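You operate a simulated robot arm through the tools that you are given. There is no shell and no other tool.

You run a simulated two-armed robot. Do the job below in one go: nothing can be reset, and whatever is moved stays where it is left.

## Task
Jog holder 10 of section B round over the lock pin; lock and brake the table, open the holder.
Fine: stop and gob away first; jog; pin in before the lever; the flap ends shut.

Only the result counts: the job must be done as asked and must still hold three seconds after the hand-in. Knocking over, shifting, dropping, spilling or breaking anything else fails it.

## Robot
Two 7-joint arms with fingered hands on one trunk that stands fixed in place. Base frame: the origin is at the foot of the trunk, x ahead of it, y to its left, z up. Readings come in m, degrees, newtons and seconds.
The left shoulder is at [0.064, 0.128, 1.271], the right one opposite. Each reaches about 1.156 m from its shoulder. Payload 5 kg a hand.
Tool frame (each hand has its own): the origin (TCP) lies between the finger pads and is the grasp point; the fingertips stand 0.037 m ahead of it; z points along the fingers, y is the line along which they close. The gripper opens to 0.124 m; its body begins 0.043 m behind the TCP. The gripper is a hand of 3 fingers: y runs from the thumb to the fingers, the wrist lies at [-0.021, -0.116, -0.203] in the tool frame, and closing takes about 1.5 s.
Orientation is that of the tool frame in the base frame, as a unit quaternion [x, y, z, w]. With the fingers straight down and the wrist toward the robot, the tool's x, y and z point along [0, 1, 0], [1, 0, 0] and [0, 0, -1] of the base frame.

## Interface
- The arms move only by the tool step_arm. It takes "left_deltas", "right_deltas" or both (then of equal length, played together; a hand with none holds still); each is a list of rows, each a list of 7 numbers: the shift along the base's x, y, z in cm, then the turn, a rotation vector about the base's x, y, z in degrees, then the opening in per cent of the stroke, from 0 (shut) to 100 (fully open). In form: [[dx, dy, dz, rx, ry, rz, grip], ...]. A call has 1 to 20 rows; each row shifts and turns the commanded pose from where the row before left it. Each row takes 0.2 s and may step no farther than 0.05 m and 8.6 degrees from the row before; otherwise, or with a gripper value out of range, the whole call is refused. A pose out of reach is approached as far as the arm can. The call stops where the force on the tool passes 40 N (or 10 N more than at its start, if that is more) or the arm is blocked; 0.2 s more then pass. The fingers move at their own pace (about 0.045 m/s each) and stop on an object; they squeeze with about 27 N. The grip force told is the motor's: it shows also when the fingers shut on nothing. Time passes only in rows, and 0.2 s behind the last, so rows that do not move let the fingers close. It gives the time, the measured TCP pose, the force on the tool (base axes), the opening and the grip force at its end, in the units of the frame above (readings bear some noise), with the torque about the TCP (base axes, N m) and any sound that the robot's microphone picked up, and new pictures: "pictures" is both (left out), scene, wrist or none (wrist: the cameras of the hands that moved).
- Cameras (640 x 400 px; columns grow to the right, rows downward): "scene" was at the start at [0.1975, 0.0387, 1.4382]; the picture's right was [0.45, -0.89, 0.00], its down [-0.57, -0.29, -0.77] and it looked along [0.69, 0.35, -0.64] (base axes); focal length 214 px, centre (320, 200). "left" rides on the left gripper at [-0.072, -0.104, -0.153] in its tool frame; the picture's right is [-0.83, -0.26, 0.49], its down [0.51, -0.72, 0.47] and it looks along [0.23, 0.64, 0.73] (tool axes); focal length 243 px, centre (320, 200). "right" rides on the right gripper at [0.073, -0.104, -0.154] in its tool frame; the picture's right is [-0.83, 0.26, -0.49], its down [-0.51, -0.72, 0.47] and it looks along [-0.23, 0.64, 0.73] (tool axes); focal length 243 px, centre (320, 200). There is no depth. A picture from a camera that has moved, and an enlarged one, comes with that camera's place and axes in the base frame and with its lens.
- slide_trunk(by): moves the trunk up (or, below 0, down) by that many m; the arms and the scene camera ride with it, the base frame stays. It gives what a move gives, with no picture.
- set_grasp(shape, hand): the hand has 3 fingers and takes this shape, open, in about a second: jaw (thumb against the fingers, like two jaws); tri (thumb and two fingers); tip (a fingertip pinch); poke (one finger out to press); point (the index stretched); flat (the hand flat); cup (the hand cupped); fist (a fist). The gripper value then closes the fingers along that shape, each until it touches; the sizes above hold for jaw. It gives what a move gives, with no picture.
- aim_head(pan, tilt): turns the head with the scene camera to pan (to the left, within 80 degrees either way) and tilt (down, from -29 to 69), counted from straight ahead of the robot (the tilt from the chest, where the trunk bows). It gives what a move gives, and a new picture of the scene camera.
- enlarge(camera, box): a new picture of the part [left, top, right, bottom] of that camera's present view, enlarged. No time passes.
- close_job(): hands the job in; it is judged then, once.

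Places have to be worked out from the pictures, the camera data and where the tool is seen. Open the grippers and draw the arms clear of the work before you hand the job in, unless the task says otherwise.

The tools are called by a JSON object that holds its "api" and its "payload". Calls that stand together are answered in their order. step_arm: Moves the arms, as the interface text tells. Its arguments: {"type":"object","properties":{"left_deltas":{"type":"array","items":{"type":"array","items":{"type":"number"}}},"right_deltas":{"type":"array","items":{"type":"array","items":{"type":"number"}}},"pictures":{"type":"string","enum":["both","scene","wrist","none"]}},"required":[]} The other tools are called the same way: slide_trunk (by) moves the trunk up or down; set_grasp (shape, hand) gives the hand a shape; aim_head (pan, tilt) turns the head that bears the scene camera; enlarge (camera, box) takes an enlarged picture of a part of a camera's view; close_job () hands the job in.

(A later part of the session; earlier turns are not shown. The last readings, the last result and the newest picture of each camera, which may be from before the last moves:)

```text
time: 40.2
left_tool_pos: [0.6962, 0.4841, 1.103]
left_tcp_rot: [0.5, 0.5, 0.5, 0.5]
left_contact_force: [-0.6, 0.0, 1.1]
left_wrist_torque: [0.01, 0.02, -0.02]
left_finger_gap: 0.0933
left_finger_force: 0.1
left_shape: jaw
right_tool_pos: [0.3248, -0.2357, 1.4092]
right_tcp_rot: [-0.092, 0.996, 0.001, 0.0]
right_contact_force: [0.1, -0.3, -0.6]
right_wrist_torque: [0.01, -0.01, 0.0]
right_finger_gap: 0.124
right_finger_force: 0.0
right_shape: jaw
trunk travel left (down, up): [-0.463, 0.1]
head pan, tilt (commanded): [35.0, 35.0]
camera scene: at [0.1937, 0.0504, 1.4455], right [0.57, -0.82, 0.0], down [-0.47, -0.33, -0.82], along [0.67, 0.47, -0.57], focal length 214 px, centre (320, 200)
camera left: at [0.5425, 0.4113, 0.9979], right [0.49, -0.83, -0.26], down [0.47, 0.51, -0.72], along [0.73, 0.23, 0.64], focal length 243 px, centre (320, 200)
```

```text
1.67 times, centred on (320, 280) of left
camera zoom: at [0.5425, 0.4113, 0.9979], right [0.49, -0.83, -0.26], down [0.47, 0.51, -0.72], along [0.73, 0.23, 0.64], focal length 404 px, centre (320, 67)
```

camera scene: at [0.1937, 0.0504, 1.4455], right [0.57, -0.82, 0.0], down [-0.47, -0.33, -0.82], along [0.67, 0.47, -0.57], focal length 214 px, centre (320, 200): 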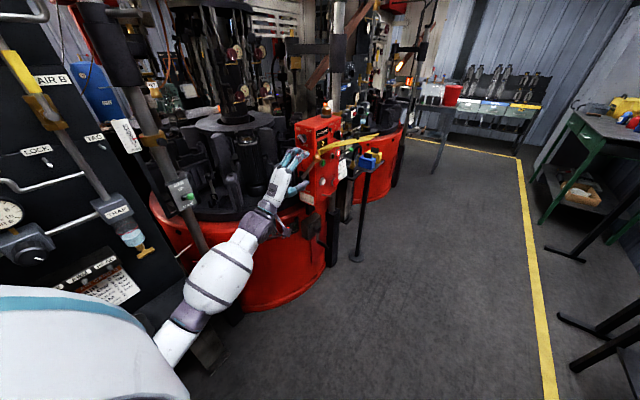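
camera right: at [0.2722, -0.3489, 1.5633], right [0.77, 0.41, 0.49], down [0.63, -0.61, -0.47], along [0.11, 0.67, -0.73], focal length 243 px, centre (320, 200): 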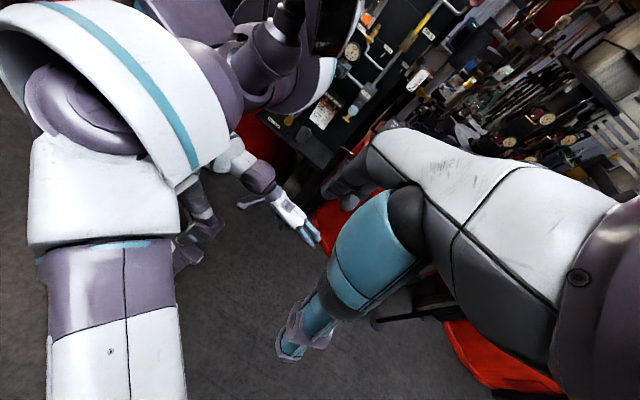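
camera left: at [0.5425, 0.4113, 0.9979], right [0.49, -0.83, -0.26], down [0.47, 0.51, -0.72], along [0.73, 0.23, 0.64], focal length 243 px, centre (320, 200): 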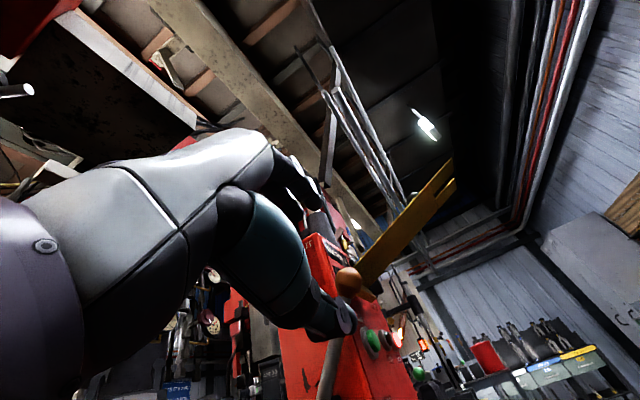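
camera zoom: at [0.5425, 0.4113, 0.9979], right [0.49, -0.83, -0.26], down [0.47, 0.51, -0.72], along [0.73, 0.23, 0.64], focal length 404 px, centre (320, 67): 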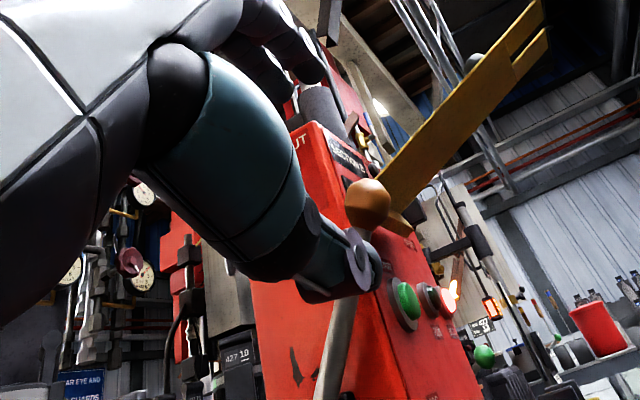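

The left camera gives the knob at ≈ (0.821, 0.501, 1.105). I'll slide the jaw +x around the knob, offset slightly to its −y side.

{"api": "step_arm", "payload": {"left_deltas": [[3, 0.2, 0, 0, 0, 0, 75], [3, 0.2, 0, 0, 0, 0, 75], [3.4, 0, 0, 0, 0, 0, 75]], "pictures": "both"}}

{"api": "enlarge", "payload": {"camera": "scene", "box": [260, 120, 388, 200]}}

{"api": "enlarge", "payload": {"camera": "left", "box": [240, 160, 400, 260]}}

```text
time: 41.0
left_tool_pos: [0.7887, 0.4938, 1.1026]
left_tcp_rot: [0.5, 0.5, 0.501, 0.5]
left_contact_force: [0.2, -0.1, -1.1]
left_wrist_torque: [0.0, -0.02, 0.03]
left_finger_gap: 0.0933
left_finger_force: 0.0
left_shape: jaw
right_tool_pos: [0.3264, -0.2346, 1.4089]
right_tcp_rot: [-0.092, 0.996, 0.001, -0.001]
right_contact_force: [-0.3, 0.3, -0.2]
right_wrist_torque: [0.0, 0.06, 0.02]
right_finger_gap: 0.1238
right_finger_force: 0.1
right_shape: jaw
trunk travel left (down, up): [-0.463, 0.1]
head pan, tilt (commanded): [35.0, 35.0]
camera scene: at [0.1949, 0.0508, 1.4453], right [0.57, -0.82, 0.0], down [-0.47, -0.33, -0.82], along [0.67, 0.47, -0.57], focal length 214 px, centre (320, 200)
camera left: at [0.635, 0.4211, 0.998], right [0.49, -0.83, -0.26], down [0.47, 0.51, -0.72], along [0.73, 0.23, 0.64], focal length 243 px, centre (320, 200)
```

scene: 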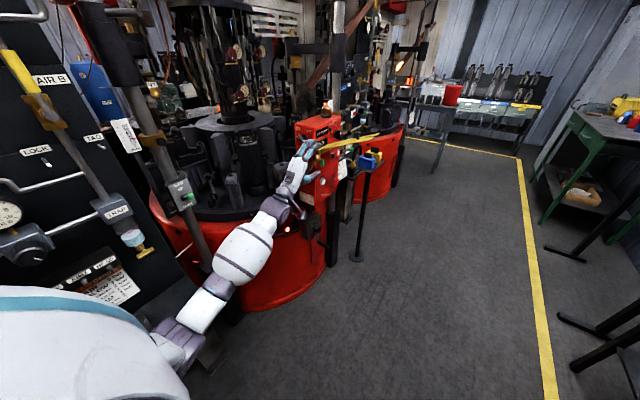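
left: 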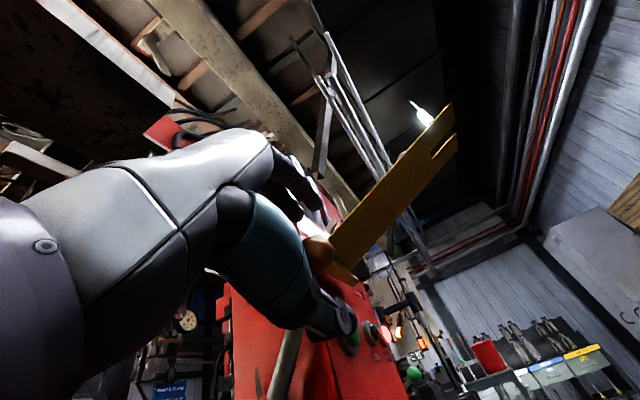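

```text
5.00 times, centred on (324, 160) of scene
camera zoom: at [0.1949, 0.0508, 1.4453], right [0.57, -0.82, 0.0], down [-0.47, -0.33, -0.82], along [0.67, 0.47, -0.57], focal length 1072 px, centre (300, 400)
```

zoom: 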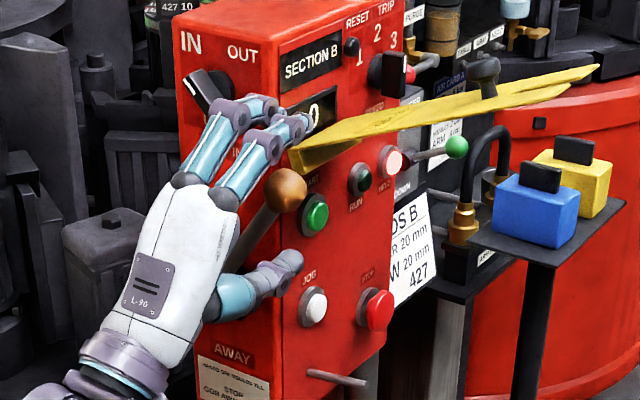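

```text
4.00 times, centred on (320, 210) of left
camera zoom: at [0.635, 0.4211, 0.998], right [0.49, -0.83, -0.26], down [0.47, 0.51, -0.72], along [0.73, 0.23, 0.64], focal length 970 px, centre (320, 160)
```

zoom: 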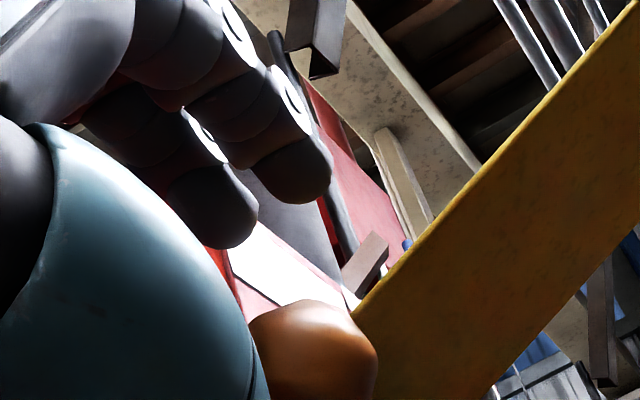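

The knob sits between fingers and thumb with no contact. I'll narrow the jaw loosely and sweep the lever along its arc toward AWAY, first half.

{"api": "step_arm", "payload": {"left_deltas": [[0, 0, 0, 0, 0, 0, 42], [0, 0, 0, 0, 0, 0, 42], [0, 0, 0, 0, 0, 0, 42], [-0.0, -1.2, -1.3, 0, 0, 0, 42], [0, -1.4, -1.3, 0, 0, 0, 42], [0, -1.0, -1.6, 0, 0, 0, 42], [0, -1.0, -1.6, 0, 0, 0, 42]], "pictures": "scene"}}

{"api": "enlarge", "payload": {"camera": "scene", "box": [260, 120, 388, 200]}}

```text
time: 42.6
left_tool_pos: [0.7874, 0.4465, 1.0436]
left_tcp_rot: [0.5, 0.499, 0.501, 0.5]
left_contact_force: [0.5, 0.1, 0.0]
left_wrist_torque: [-0.02, 0.02, 0.0]
left_finger_gap: 0.0527
left_finger_force: 0.2
left_shape: jaw
right_tool_pos: [0.3252, -0.2348, 1.4096]
right_tcp_rot: [-0.092, 0.996, 0.001, -0.001]
right_contact_force: [0.1, 0.1, 0.0]
right_wrist_torque: [-0.01, -0.01, 0.01]
right_finger_gap: 0.124
right_finger_force: 0.0
right_shape: jaw
trunk travel left (down, up): [-0.463, 0.1]
head pan, tilt (commanded): [35.0, 35.0]
camera scene: at [0.1937, 0.0505, 1.4455], right [0.57, -0.82, 0.0], down [-0.47, -0.33, -0.82], along [0.67, 0.47, -0.57], focal length 214 px, centre (320, 200)
```

scene: 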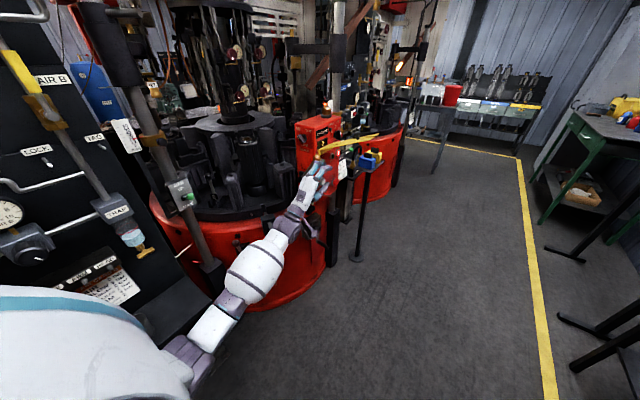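

```text
5.00 times, centred on (324, 160) of scene
camera zoom: at [0.1937, 0.0505, 1.4455], right [0.57, -0.82, 0.0], down [-0.47, -0.33, -0.82], along [0.67, 0.47, -0.57], focal length 1072 px, centre (300, 400)
```

zoom: 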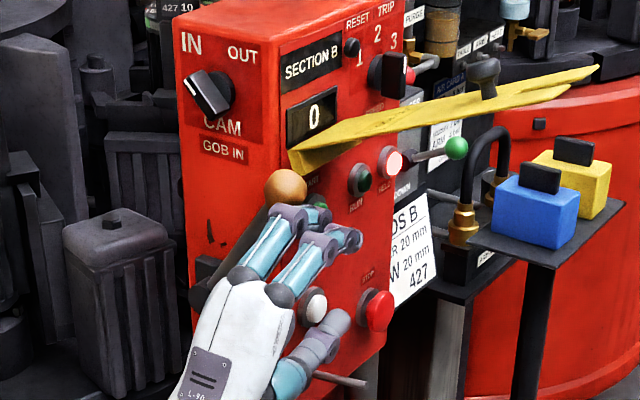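

The knob slipped out sideways because I moved −y too early. I'll re-engage around the knob and this time push straight down at constant y ≈ 0.50, letting the lever slide under the fingers.

{"api": "step_arm", "payload": {"left_deltas": [[0, -2, 2, 0, 0, 0, 75], [0, 0, 2, 0, 0, 0, 75], [0, 0, 2.3, 0, 0, 0, 75], [0, 2.5, 0, 0, 0, 0, 75], [0, 2.5, 0, 0, 0, 0, 75], [0.3, 2.4, 0, 0, 0, 0, 75], [0, 0, 0, 0, 0, 0, 42], [0, 0, 0, 0, 0, 0, 42], [0, 0, 0, 0, 0, 0, 42]], "pictures": "scene"}}

{"api": "enlarge", "payload": {"camera": "scene", "box": [260, 120, 388, 200]}}

```text
time: 44.6
left_tool_pos: [0.7915, 0.5002, 1.1041]
left_tcp_rot: [0.501, 0.498, 0.501, 0.501]
left_contact_force: [0.5, -0.1, 0.5]
left_wrist_torque: [-0.03, -0.03, -0.03]
left_finger_gap: 0.0525
left_finger_force: 0.0
left_shape: jaw
right_tool_pos: [0.3246, -0.2352, 1.4085]
right_tcp_rot: [-0.092, 0.996, 0.001, -0.001]
right_contact_force: [1.8, -0.1, 0.4]
right_wrist_torque: [0.01, -0.02, -0.02]
right_finger_gap: 0.1239
right_finger_force: 0.1
right_shape: jaw
trunk travel left (down, up): [-0.463, 0.1]
head pan, tilt (commanded): [35.0, 35.0]
camera scene: at [0.1938, 0.0508, 1.4455], right [0.57, -0.82, 0.0], down [-0.47, -0.33, -0.82], along [0.67, 0.47, -0.57], focal length 214 px, centre (320, 200)
```

scene: 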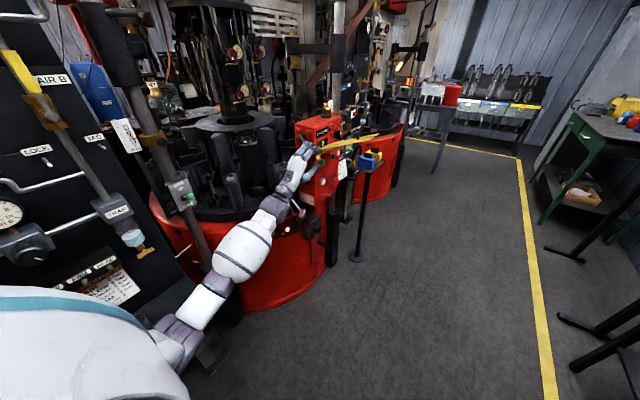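

```text
5.00 times, centred on (324, 160) of scene
camera zoom: at [0.1938, 0.0508, 1.4455], right [0.57, -0.82, 0.0], down [-0.47, -0.33, -0.82], along [0.67, 0.47, -0.57], focal length 1072 px, centre (300, 400)
```

zoom: 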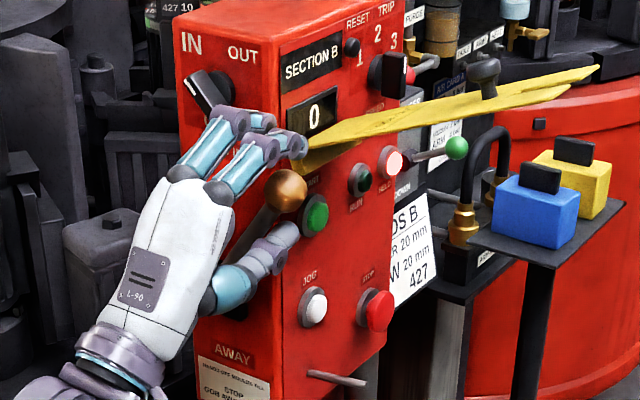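

Fingers are above the knob. Now push straight down in small steps, watching force.

{"api": "step_arm", "payload": {"left_deltas": [[0, 0, -1, 0, 0, 0, 42], [0, 0, -1, 0, 0, 0, 42], [0, 0, -1.2, 0, 0, 0, 42], [0, 0, -1.2, 0, 0, 0, 42], [0, 0, -1.2, 0, 0, 0, 42]], "pictures": "scene"}}

{"api": "enlarge", "payload": {"camera": "scene", "box": [260, 120, 388, 200]}}

```text
time: 45.8
left_tool_pos: [0.7895, 0.4964, 1.0544]
left_tcp_rot: [0.5, 0.496, 0.502, 0.501]
left_contact_force: [3.2, -12.5, 25.3]
left_wrist_torque: [0.44, -0.46, -0.22]
left_finger_gap: 0.0647
left_finger_force: 0.0
left_shape: jaw
right_tool_pos: [0.3218, -0.2386, 1.4092]
right_tcp_rot: [-0.093, 0.996, 0.003, 0.001]
right_contact_force: [-0.3, 0.6, -0.3]
right_wrist_torque: [-0.01, 0.02, -0.02]
right_finger_gap: 0.124
right_finger_force: 0.0
right_shape: jaw
trunk travel left (down, up): [-0.463, 0.1]
head pan, tilt (commanded): [35.0, 35.0]
camera scene: at [0.1911, 0.0468, 1.4463], right [0.57, -0.82, 0.0], down [-0.47, -0.33, -0.82], along [0.67, 0.47, -0.57], focal length 214 px, centre (320, 200)
```

scene: 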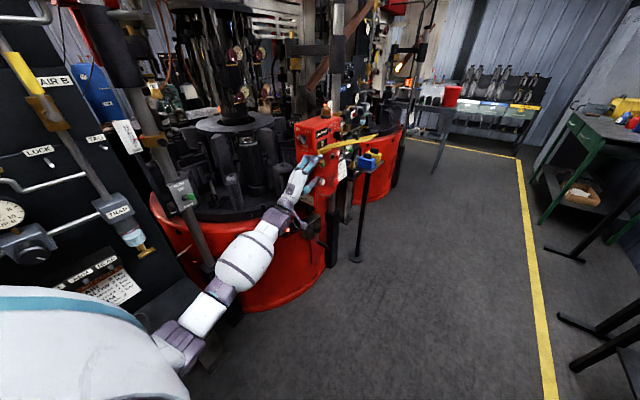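

```text
5.00 times, centred on (324, 160) of scene
camera zoom: at [0.1911, 0.0468, 1.4463], right [0.57, -0.82, 0.0], down [-0.47, -0.33, -0.82], along [0.67, 0.47, -0.57], focal length 1072 px, centre (300, 400)
```

zoom: 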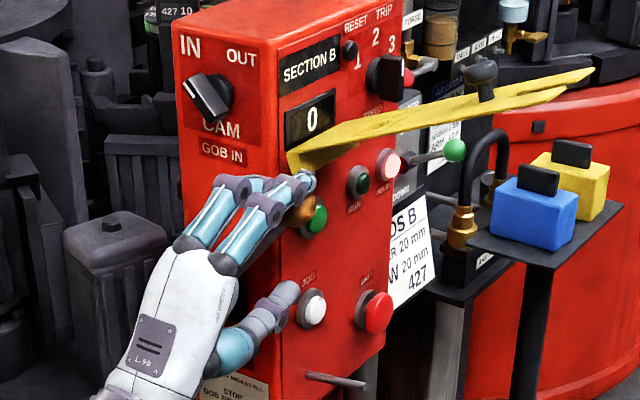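

The lever is turning down (knob lower, force ≈ 28 N). I'll keep going along the arc.

{"api": "step_arm", "payload": {"left_deltas": [[0, -0.5, -1.2, 0, 0, 0, 42], [0, -0.5, -1.3, 0, 0, 0, 42], [0, -0.4, -1.4, 0, 0, 0, 42], [0, -0.2, -1.5, 0, 0, 0, 42]], "pictures": "scene"}}

{"api": "enlarge", "payload": {"camera": "scene", "box": [260, 120, 388, 200]}}

```text
time: 46.4
left_tool_pos: [0.7905, 0.4819, 1.0346]
left_tcp_rot: [0.5, 0.49, 0.505, 0.505]
left_contact_force: [1.2, -23.0, 24.9]
left_wrist_torque: [1.07, -0.64, -0.54]
left_finger_gap: 0.0653
left_finger_force: 0.2
left_shape: jaw
right_tool_pos: [0.324, -0.2393, 1.4088]
right_tcp_rot: [-0.092, 0.996, 0.002, 0.0]
right_contact_force: [0.2, 0.5, 1.0]
right_wrist_torque: [-0.02, 0.03, -0.02]
right_finger_gap: 0.1238
right_finger_force: 0.0
right_shape: jaw
trunk travel left (down, up): [-0.463, 0.1]
head pan, tilt (commanded): [35.0, 35.0]
stopped in row 3 (left hand): the force on the tool passed its limit at 41 N (the readings are from after the stop); the commanded pose is now the measured one
camera scene: at [0.1921, 0.0466, 1.4458], right [0.57, -0.82, 0.0], down [-0.47, -0.33, -0.82], along [0.67, 0.47, -0.57], focal length 214 px, centre (320, 200)
```

scene: 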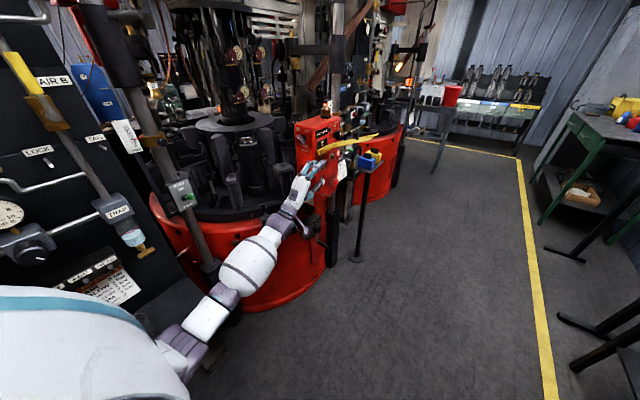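

```text
5.00 times, centred on (324, 160) of scene
camera zoom: at [0.1921, 0.0466, 1.4458], right [0.57, -0.82, 0.0], down [-0.47, -0.33, -0.82], along [0.67, 0.47, -0.57], focal length 1072 px, centre (300, 400)
```

zoom: 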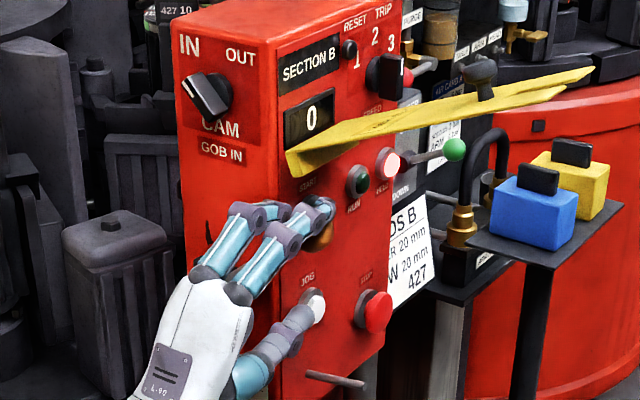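

The force has a −23 N y-part: my fingers are on the knob's front side, pushing inefficiently. I'll back off slightly, shift the fingers +y behind the knob over the shaft, and push down-and-outward along the arc.

{"api": "step_arm", "payload": {"left_deltas": [[0, 0.3, 1.5, 0, 0, 0, 42], [0, 1.3, 0.6, 0, 0, 0, 42], [0, 1.3, 0, 0, 0, 0, 42], [0, 0, -1.0, 0, 0, 0, 42], [0, -0.3, -1.0, 0, 0, 0, 42], [0, -0.4, -1.0, 0, 0, 0, 42]], "pictures": "scene"}}

{"api": "enlarge", "payload": {"camera": "scene", "box": [260, 120, 388, 200]}}

```text
time: 47.5
left_tool_pos: [0.7885, 0.511, 1.049]
left_tcp_rot: [0.498, 0.488, 0.507, 0.507]
left_contact_force: [6.5, -17.3, 29.1]
left_wrist_torque: [0.73, -0.21, -0.29]
left_finger_gap: 0.0656
left_finger_force: 0.1
left_shape: jaw
right_tool_pos: [0.3215, -0.2379, 1.409]
right_tcp_rot: [-0.092, 0.996, 0.002, 0.001]
right_contact_force: [0.3, 0.7, 0.6]
right_wrist_torque: [0.0, -0.03, -0.01]
right_finger_gap: 0.1237
right_finger_force: 0.0
right_shape: jaw
trunk travel left (down, up): [-0.463, 0.1]
head pan, tilt (commanded): [35.0, 35.0]
stopped in row 5 (left hand): the force on the tool passed its limit at 47 N (the readings are from after the stop); the commanded pose is now the measured one
camera scene: at [0.1908, 0.0465, 1.4461], right [0.57, -0.82, 0.0], down [-0.47, -0.33, -0.82], along [0.67, 0.47, -0.57], focal length 214 px, centre (320, 200)
```

scene: 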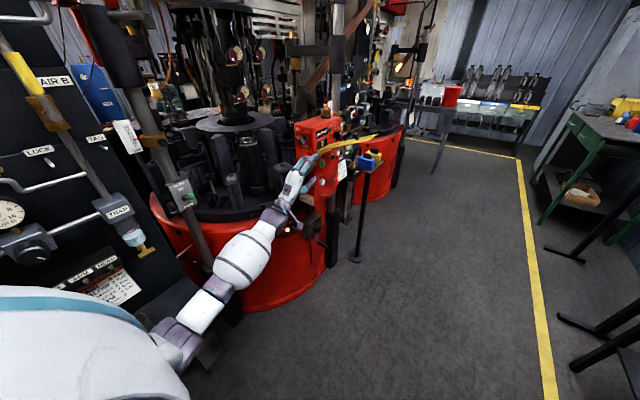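

```text
5.00 times, centred on (324, 160) of scene
camera zoom: at [0.1908, 0.0465, 1.4461], right [0.57, -0.82, 0.0], down [-0.47, -0.33, -0.82], along [0.67, 0.47, -0.57], focal length 1072 px, centre (300, 400)
```

zoom: 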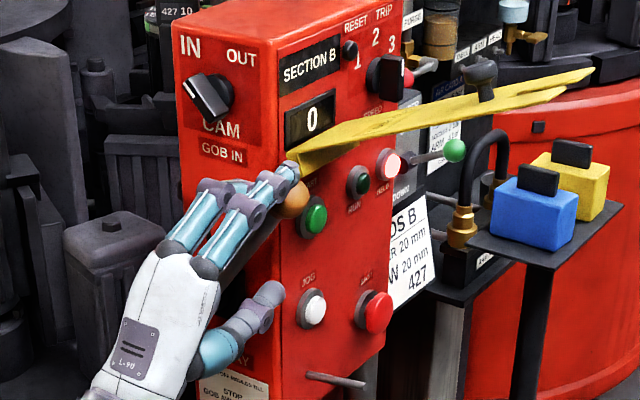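

The lever tends to go back with my thumb beneath it, and the contact direction looks wrong. Let me look at the contact with the left camera before continuing.

{"api": "step_arm", "payload": {"left_deltas": [[0, 0, 0.6, 0, 0, 0, 42]], "pictures": "wrist"}}

{"api": "enlarge", "payload": {"camera": "left", "box": [240, 160, 400, 260]}}

{"api": "enlarge", "payload": {"camera": "scene", "box": [280, 135, 360, 185]}}

```text
time: 48.0
left_tool_pos: [0.7885, 0.5127, 1.0499]
left_tcp_rot: [0.499, 0.491, 0.504, 0.505]
left_contact_force: [-3.1, -14.8, 25.0]
left_wrist_torque: [0.58, -0.75, -0.39]
left_finger_gap: 0.0653
left_finger_force: 0.1
left_shape: jaw
right_tool_pos: [0.3221, -0.2384, 1.4092]
right_tcp_rot: [-0.092, 0.996, 0.002, 0.001]
right_contact_force: [-0.5, -0.1, -0.5]
right_wrist_torque: [0.0, 0.02, -0.02]
right_finger_gap: 0.1238
right_finger_force: 0.0
right_shape: jaw
trunk travel left (down, up): [-0.463, 0.1]
head pan, tilt (commanded): [35.0, 35.0]
camera left: at [0.6362, 0.4425, 0.9427], right [0.49, -0.83, -0.26], down [0.49, 0.51, -0.71], along [0.72, 0.22, 0.66], focal length 243 px, centre (320, 200)
```

left: 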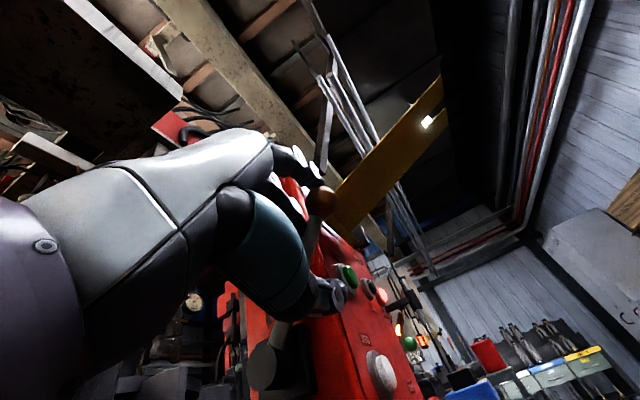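

```text
4.00 times, centred on (320, 210) of left
camera zoom: at [0.6362, 0.4425, 0.9427], right [0.49, -0.83, -0.26], down [0.49, 0.51, -0.71], along [0.72, 0.22, 0.66], focal length 970 px, centre (320, 160)
```

zoom: 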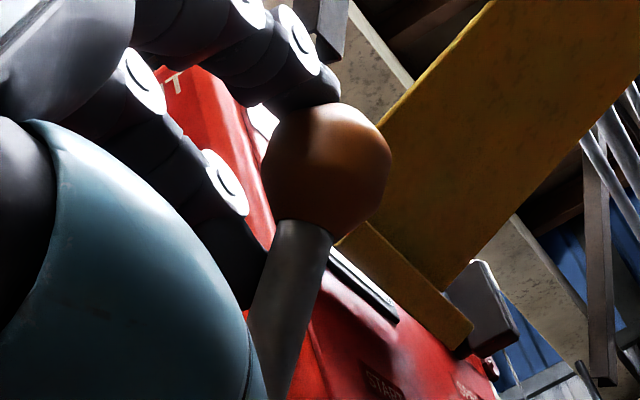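

```text
8.00 times, centred on (320, 160) of scene
camera zoom: at [0.1898, 0.0468, 1.4462], right [0.57, -0.82, 0.0], down [-0.47, -0.33, -0.82], along [0.67, 0.47, -0.57], focal length 1716 px, centre (320, 520)
```

zoom: 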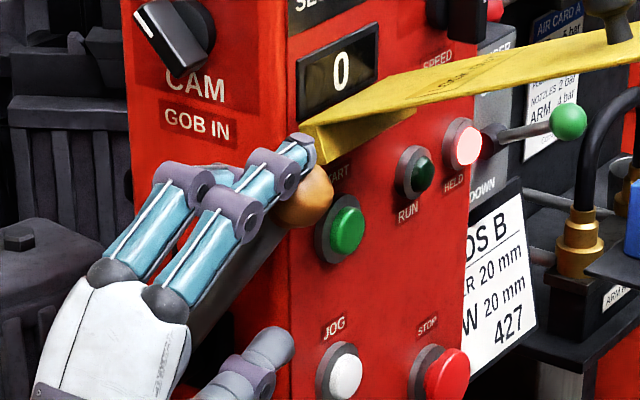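

Now it's clear: going straight down made the ball bear against the −y finger, because the arc needs as much −y as −z here. I'll recentre the jaw on the knob (now ≈ (0.82, 0.498, 1.097)), grip it, and follow the circle about the hub (0.589, 0.984), r ≈ 0.146.

{"api": "step_arm", "payload": {"left_deltas": [[0, 0, 0.5, 0, 0, 0, 80], [0, -0.5, 1.2, 0, 0, 0, 80], [0, -0.5, 1.5, 0, 0, 0, 80], [0.6, -0.5, 1.5, 0, 0, 0, 80], [0, 0, 0, 0, 0, 0, 80]], "pictures": "both"}}

{"api": "enlarge", "payload": {"camera": "scene", "box": [280, 135, 360, 185]}}

{"api": "enlarge", "payload": {"camera": "left", "box": [240, 160, 400, 260]}}

```text
time: 49.1
left_tool_pos: [0.7984, 0.5027, 1.0925]
left_tcp_rot: [0.5, 0.494, 0.502, 0.504]
left_contact_force: [-0.2, 0.1, 0.5]
left_wrist_torque: [-0.03, -0.01, -0.01]
left_finger_gap: 0.0991
left_finger_force: 0.1
left_shape: jaw
right_tool_pos: [0.3256, -0.235, 1.4099]
right_tcp_rot: [-0.093, 0.996, 0.0, -0.001]
right_contact_force: [0.4, 1.0, -0.2]
right_wrist_torque: [0.01, -0.04, 0.01]
right_finger_gap: 0.1242
right_finger_force: 0.1
right_shape: jaw
trunk travel left (down, up): [-0.463, 0.1]
head pan, tilt (commanded): [35.0, 35.0]
camera scene: at [0.1939, 0.0513, 1.4454], right [0.57, -0.82, 0.0], down [-0.47, -0.33, -0.82], along [0.67, 0.47, -0.57], focal length 214 px, centre (320, 200)
camera left: at [0.6451, 0.4319, 0.9854], right [0.49, -0.83, -0.26], down [0.48, 0.51, -0.71], along [0.73, 0.22, 0.65], focal length 243 px, centre (320, 200)
```

scene: 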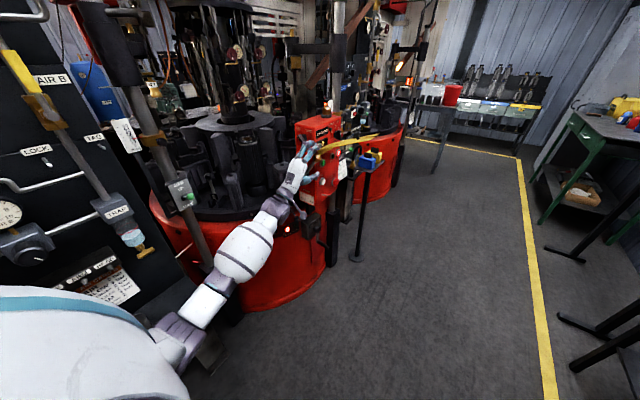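
left: 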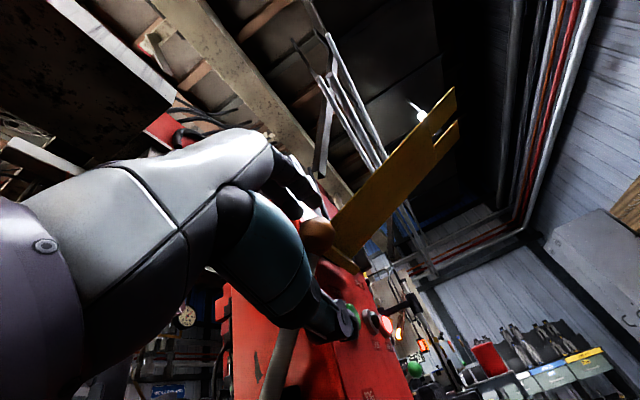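

```text
8.00 times, centred on (320, 160) of scene
camera zoom: at [0.1939, 0.0513, 1.4454], right [0.57, -0.82, 0.0], down [-0.47, -0.33, -0.82], along [0.67, 0.47, -0.57], focal length 1716 px, centre (320, 520)
```

zoom: 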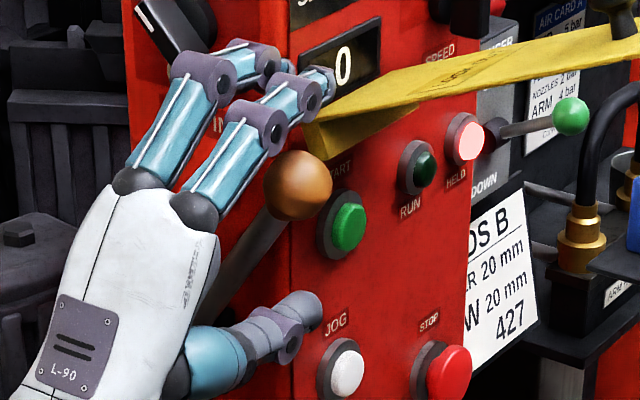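

```text
4.00 times, centred on (320, 210) of left
camera zoom: at [0.6451, 0.4319, 0.9854], right [0.49, -0.83, -0.26], down [0.48, 0.51, -0.71], along [0.73, 0.22, 0.65], focal length 970 px, centre (320, 160)
```

zoom: 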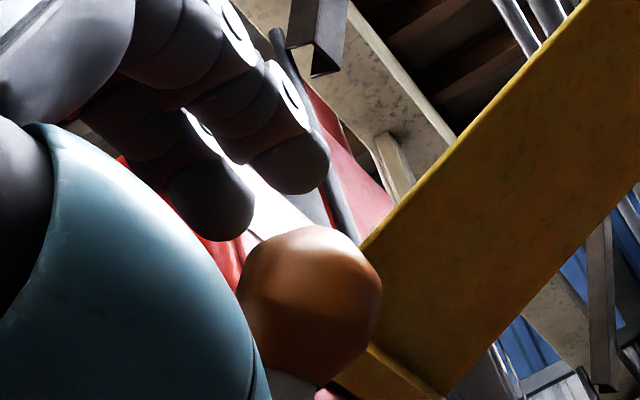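

The lever went back to its start. The knob is at ≈ (0.821, 0.502, 1.104) and the finger pair is centred ≈ 1 cm too far +y. I'll shift and grip the ball firmly.

{"api": "step_arm", "payload": {"left_deltas": [[0.4, -0.9, 0.9, 0, 0, 0, 80], [0, 0, 0, 0, 0, 0, 0], [0, 0, 0, 0, 0, 0, 0], [0, 0, 0, 0, 0, 0, 0], [0, 0, 0, 0, 0, 0, 0], [0, 0, 0, 0, 0, 0, 0], [0, 0, 0, 0, 0, 0, 0]], "pictures": "both"}}

{"api": "enlarge", "payload": {"camera": "scene", "box": [280, 135, 360, 185]}}

{"api": "enlarge", "payload": {"camera": "left", "box": [240, 160, 400, 260]}}

```text
time: 50.8
left_tool_pos: [0.8001, 0.4924, 1.1002]
left_tcp_rot: [0.5, 0.495, 0.502, 0.503]
left_contact_force: [7.3, -1.6, 0.4]
left_wrist_torque: [0.0, 0.0, -0.04]
left_finger_gap: 0.0175
left_finger_force: 27.1
left_shape: jaw
right_tool_pos: [0.3265, -0.2347, 1.409]
right_tcp_rot: [-0.093, 0.996, 0.0, -0.001]
right_contact_force: [-0.1, -0.1, 0.7]
right_wrist_torque: [-0.02, 0.0, 0.02]
right_finger_gap: 0.1237
right_finger_force: 0.0
right_shape: jaw
trunk travel left (down, up): [-0.463, 0.1]
head pan, tilt (commanded): [35.0, 35.0]
camera scene: at [0.1947, 0.0505, 1.4454], right [0.57, -0.82, 0.0], down [-0.47, -0.33, -0.82], along [0.67, 0.47, -0.57], focal length 214 px, centre (320, 200)
camera left: at [0.648, 0.4218, 0.9945], right [0.49, -0.83, -0.26], down [0.48, 0.51, -0.71], along [0.73, 0.22, 0.65], focal length 243 px, centre (320, 200)
```

scene: 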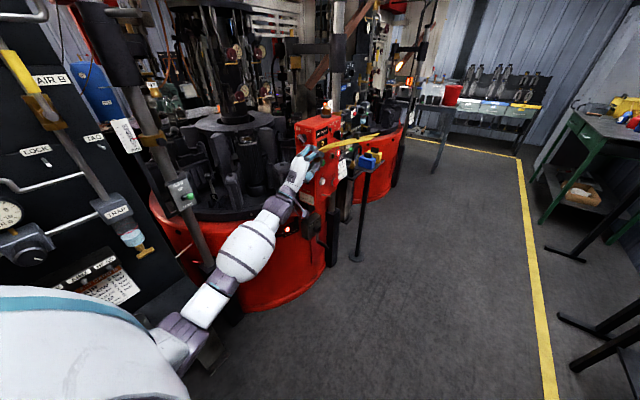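
left: 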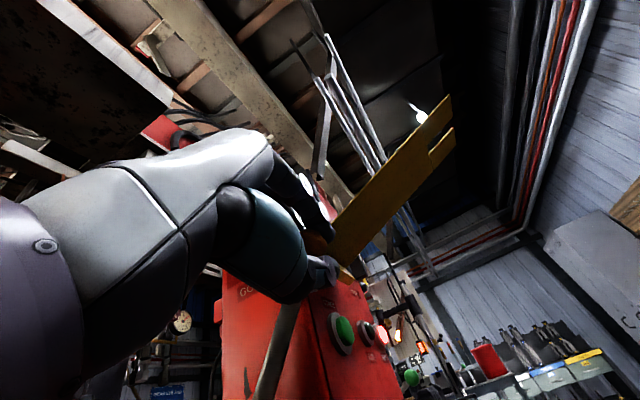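

```text
8.00 times, centred on (320, 160) of scene
camera zoom: at [0.1947, 0.0505, 1.4454], right [0.57, -0.82, 0.0], down [-0.47, -0.33, -0.82], along [0.67, 0.47, -0.57], focal length 1716 px, centre (320, 520)
```

zoom: 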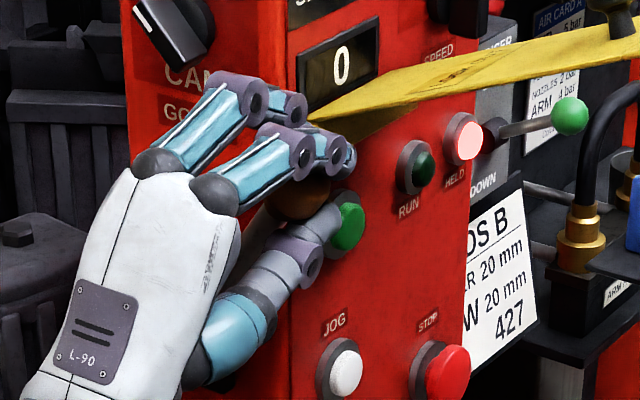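

```text
4.00 times, centred on (320, 210) of left
camera zoom: at [0.648, 0.4218, 0.9945], right [0.49, -0.83, -0.26], down [0.48, 0.51, -0.71], along [0.73, 0.22, 0.65], focal length 970 px, centre (320, 160)
```

zoom: 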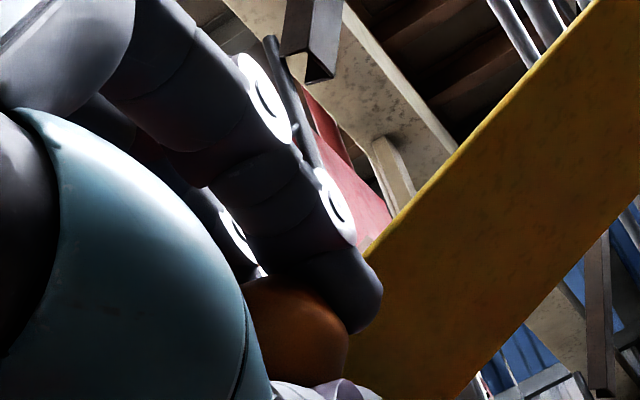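

The ball is gripped (27 N). I'll follow the arc, rolling the hand with the lever so the shaft doesn't jam against a finger — first seven steps.

{"api": "step_arm", "payload": {"left_deltas": [[0, -1.4, -1.27, 5, 0, 0, 0], [0, -1.23, -1.45, 5, 0, 0, 0], [0, -1.03, -1.61, 5, 0, 0, 0], [0, -0.82, -1.74, 5, 0, 0, 0], [0, -0.59, -1.84, 5, 0, 0, 0], [0, -0.35, -1.92, 5, 0, 0, 0], [0, -0.11, -1.95, 5, 0, 0, 0]], "pictures": "both"}}

{"api": "enlarge", "payload": {"camera": "scene", "box": [280, 145, 360, 195]}}

```text
time: 52.4
left_tool_pos: [0.8021, 0.4344, 0.9784]
left_tcp_rot: [0.629, 0.319, 0.628, 0.329]
left_contact_force: [14.4, -11.3, -1.3]
left_wrist_torque: [0.37, 0.03, -0.29]
left_finger_gap: 0.0168
left_finger_force: 27.5
left_shape: jaw
right_tool_pos: [0.3277, -0.2358, 1.4088]
right_tcp_rot: [-0.092, 0.996, 0.002, -0.002]
right_contact_force: [0.5, 0.6, 0.1]
right_wrist_torque: [0.0, 0.0, -0.01]
right_finger_gap: 0.124
right_finger_force: 0.0
right_shape: jaw
trunk travel left (down, up): [-0.463, 0.1]
head pan, tilt (commanded): [35.0, 35.0]
camera scene: at [0.1962, 0.0494, 1.4451], right [0.57, -0.82, 0.0], down [-0.47, -0.33, -0.82], along [0.67, 0.47, -0.57], focal length 214 px, centre (320, 200)
camera left: at [0.6482, 0.4378, 0.8516], right [0.49, -0.53, -0.69], down [0.48, 0.82, -0.29], along [0.73, -0.19, 0.66], focal length 243 px, centre (320, 200)
```

scene: 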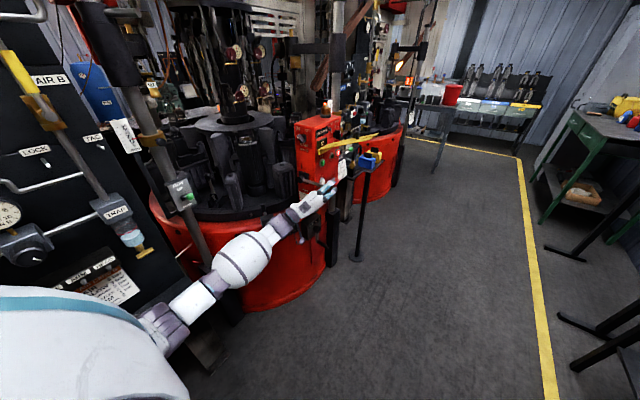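
left: 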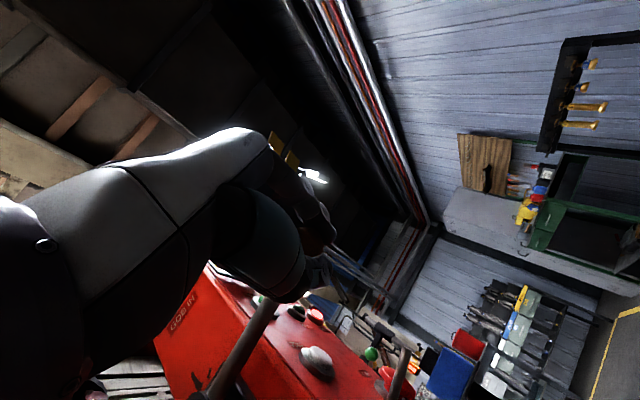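

```text
8.00 times, centred on (320, 170) of scene
camera zoom: at [0.1962, 0.0494, 1.4451], right [0.57, -0.82, 0.0], down [-0.47, -0.33, -0.82], along [0.67, 0.47, -0.57], focal length 1716 px, centre (320, 440)
```

zoom: 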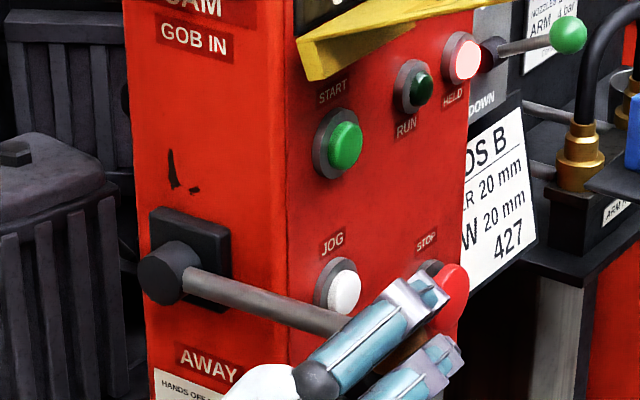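

The lever is past horizontal, tracking well. I'll continue the second half of the arc to AWAY.

{"api": "step_arm", "payload": {"left_deltas": [[0, 0.15, -1.95, 5, 0, 0, 0], [0, 0.39, -1.92, 5, 0, 0, 0], [0, 0.63, -1.86, 5, 0, 0, 0], [0, 0.86, -1.78, 5, 0, 0, 0], [0, 1.08, -1.65, 5, 0, 0, 0], [0, 1.28, -1.5, 5, 0, 0, 0], [0, 1.45, -1.34, 5, 0, 0, 0]], "pictures": "scene"}}

{"api": "enlarge", "payload": {"camera": "scene", "box": [280, 155, 360, 205]}}

```text
time: 53.6
left_tool_pos: [0.802, 0.4673, 0.9063]
left_tcp_rot: [0.678, 0.165, 0.692, 0.185]
left_contact_force: [-0.9, -16.9, 31.3]
left_wrist_torque: [-0.29, -0.82, -0.48]
left_finger_gap: 0.0212
left_finger_force: 27.3
left_shape: jaw
right_tool_pos: [0.3224, -0.2381, 1.4105]
right_tcp_rot: [-0.093, 0.996, 0.003, 0.001]
right_contact_force: [0.2, 0.0, 0.3]
right_wrist_torque: [-0.01, 0.03, 0.0]
right_finger_gap: 0.1236
right_finger_force: 0.0
right_shape: jaw
trunk travel left (down, up): [-0.463, 0.1]
head pan, tilt (commanded): [35.0, 35.0]
stopped in row 6 (left hand): the force on the tool passed its limit at 43 N (the readings are from after the stop); the commanded pose is now the measured one
camera scene: at [0.1908, 0.0475, 1.4463], right [0.57, -0.82, 0.0], down [-0.47, -0.33, -0.82], along [0.67, 0.47, -0.57], focal length 214 px, centre (320, 200)
```

scene: 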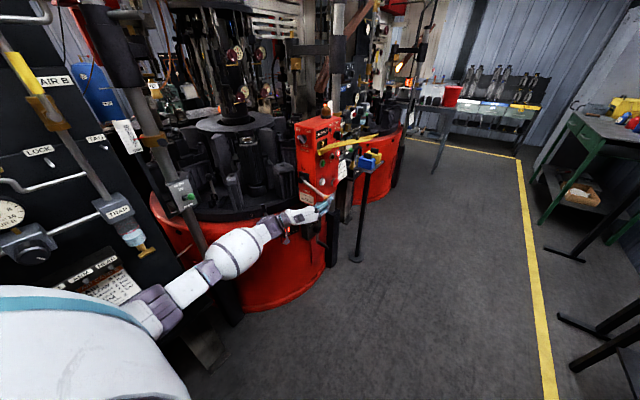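

```text
8.00 times, centred on (320, 180) of scene
camera zoom: at [0.1908, 0.0475, 1.4463], right [0.57, -0.82, 0.0], down [-0.47, -0.33, -0.82], along [0.67, 0.47, -0.57], focal length 1716 px, centre (320, 360)
```

zoom: 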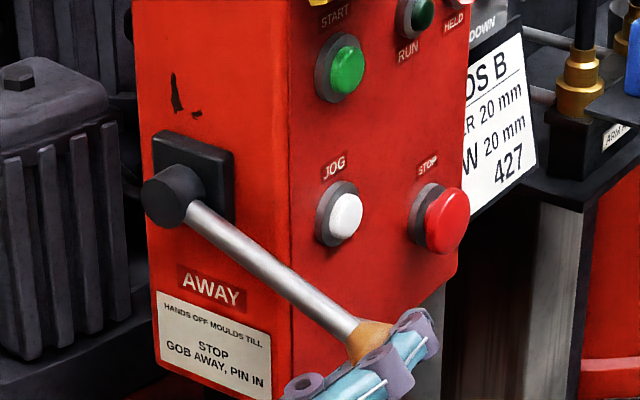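

The lever stopped hard (≈4.8 N·m about the hub, far above its earlier ≈1 N·m drag) pointing at AWAY, so it's at its end. I'll release, back away in −x and check that it stays.

{"api": "step_arm", "payload": {"left_deltas": [[0, 0, 0.4, 0, 0, 0, 100], [0, 0, 0, 0, 0, 0, 100], [0, 0, 0, 0, 0, 0, 100], [0, 0, 0, 0, 0, 0, 100], [0, 0, 0, 0, 0, 0, 100], [-3, 0, 0, 0, 0, 0, 100], [-4, 0, 0, 0, 0, 0, 100], [-4, -1, 0, 0, 0, 0, 100], [-4, -2, 0, 0, 0, 0, 100]], "pictures": "both"}}

{"api": "enlarge", "payload": {"camera": "scene", "box": [260, 120, 388, 200]}}

{"api": "enlarge", "payload": {"camera": "scene", "box": [220, 20, 380, 120]}}

{"api": "enlarge", "payload": {"camera": "scene", "box": [220, 190, 348, 270]}}

```text
time: 55.6
left_tool_pos: [0.652, 0.4403, 0.9006]
left_tcp_rot: [0.682, 0.169, 0.688, 0.182]
left_contact_force: [0.3, 0.0, 1.0]
left_wrist_torque: [0.01, 0.03, 0.01]
left_finger_gap: 0.1239
left_finger_force: 0.0
left_shape: jaw
right_tool_pos: [0.3229, -0.2355, 1.4097]
right_tcp_rot: [-0.093, 0.996, 0.001, 0.0]
right_contact_force: [0.0, 0.7, 0.0]
right_wrist_torque: [0.0, -0.01, -0.02]
right_finger_gap: 0.1236
right_finger_force: 0.0
right_shape: jaw
trunk travel left (down, up): [-0.463, 0.1]
head pan, tilt (commanded): [35.0, 35.0]
camera scene: at [0.1919, 0.0503, 1.4459], right [0.57, -0.82, 0.0], down [-0.47, -0.33, -0.82], along [0.67, 0.47, -0.57], focal length 214 px, centre (320, 200)
camera left: at [0.5018, 0.5002, 0.7858], right [0.5, -0.18, -0.85], down [0.48, 0.87, 0.11], along [0.72, -0.46, 0.52], focal length 243 px, centre (320, 200)
```

scene: 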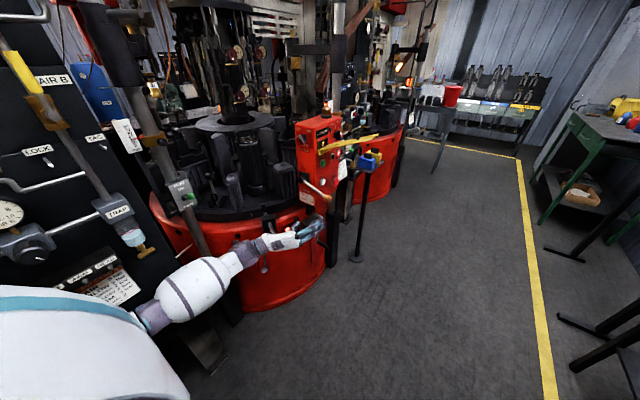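
left: 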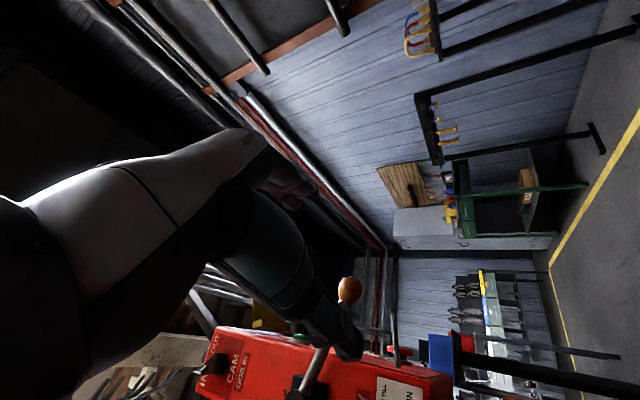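

```text
5.00 times, centred on (324, 160) of scene
camera zoom: at [0.1919, 0.0503, 1.4459], right [0.57, -0.82, 0.0], down [-0.47, -0.33, -0.82], along [0.67, 0.47, -0.57], focal length 1072 px, centre (300, 400)
```

zoom: 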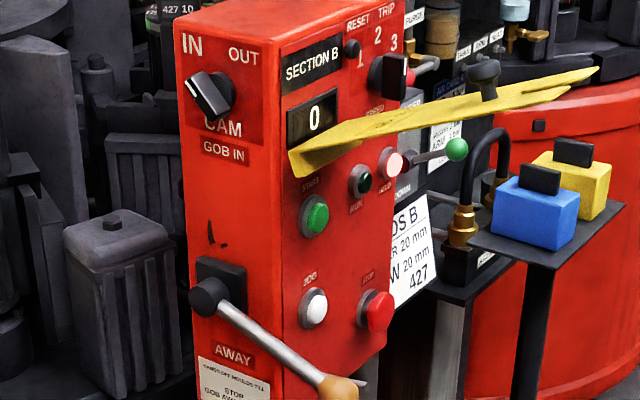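

```text
4.00 times, centred on (300, 70) of scene
camera zoom: at [0.1919, 0.0503, 1.4459], right [0.57, -0.82, 0.0], down [-0.47, -0.33, -0.82], along [0.67, 0.47, -0.57], focal length 858 px, centre (400, 720)
```

zoom: 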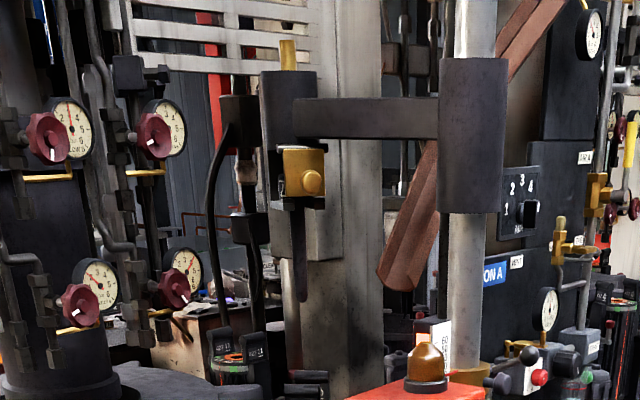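

```text
5.00 times, centred on (284, 230) of scene
camera zoom: at [0.1919, 0.0503, 1.4459], right [0.57, -0.82, 0.0], down [-0.47, -0.33, -0.82], along [0.67, 0.47, -0.57], focal length 1072 px, centre (500, 50)
```

zoom: 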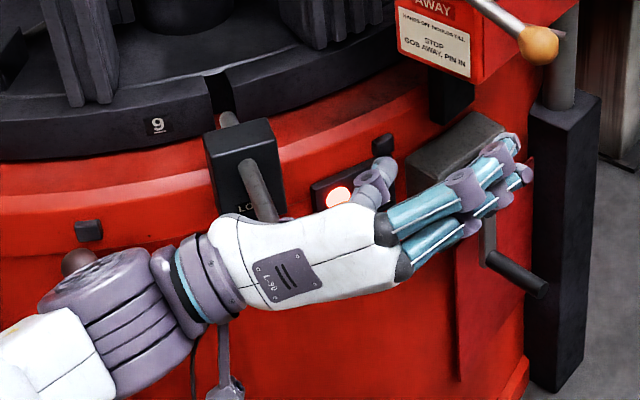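

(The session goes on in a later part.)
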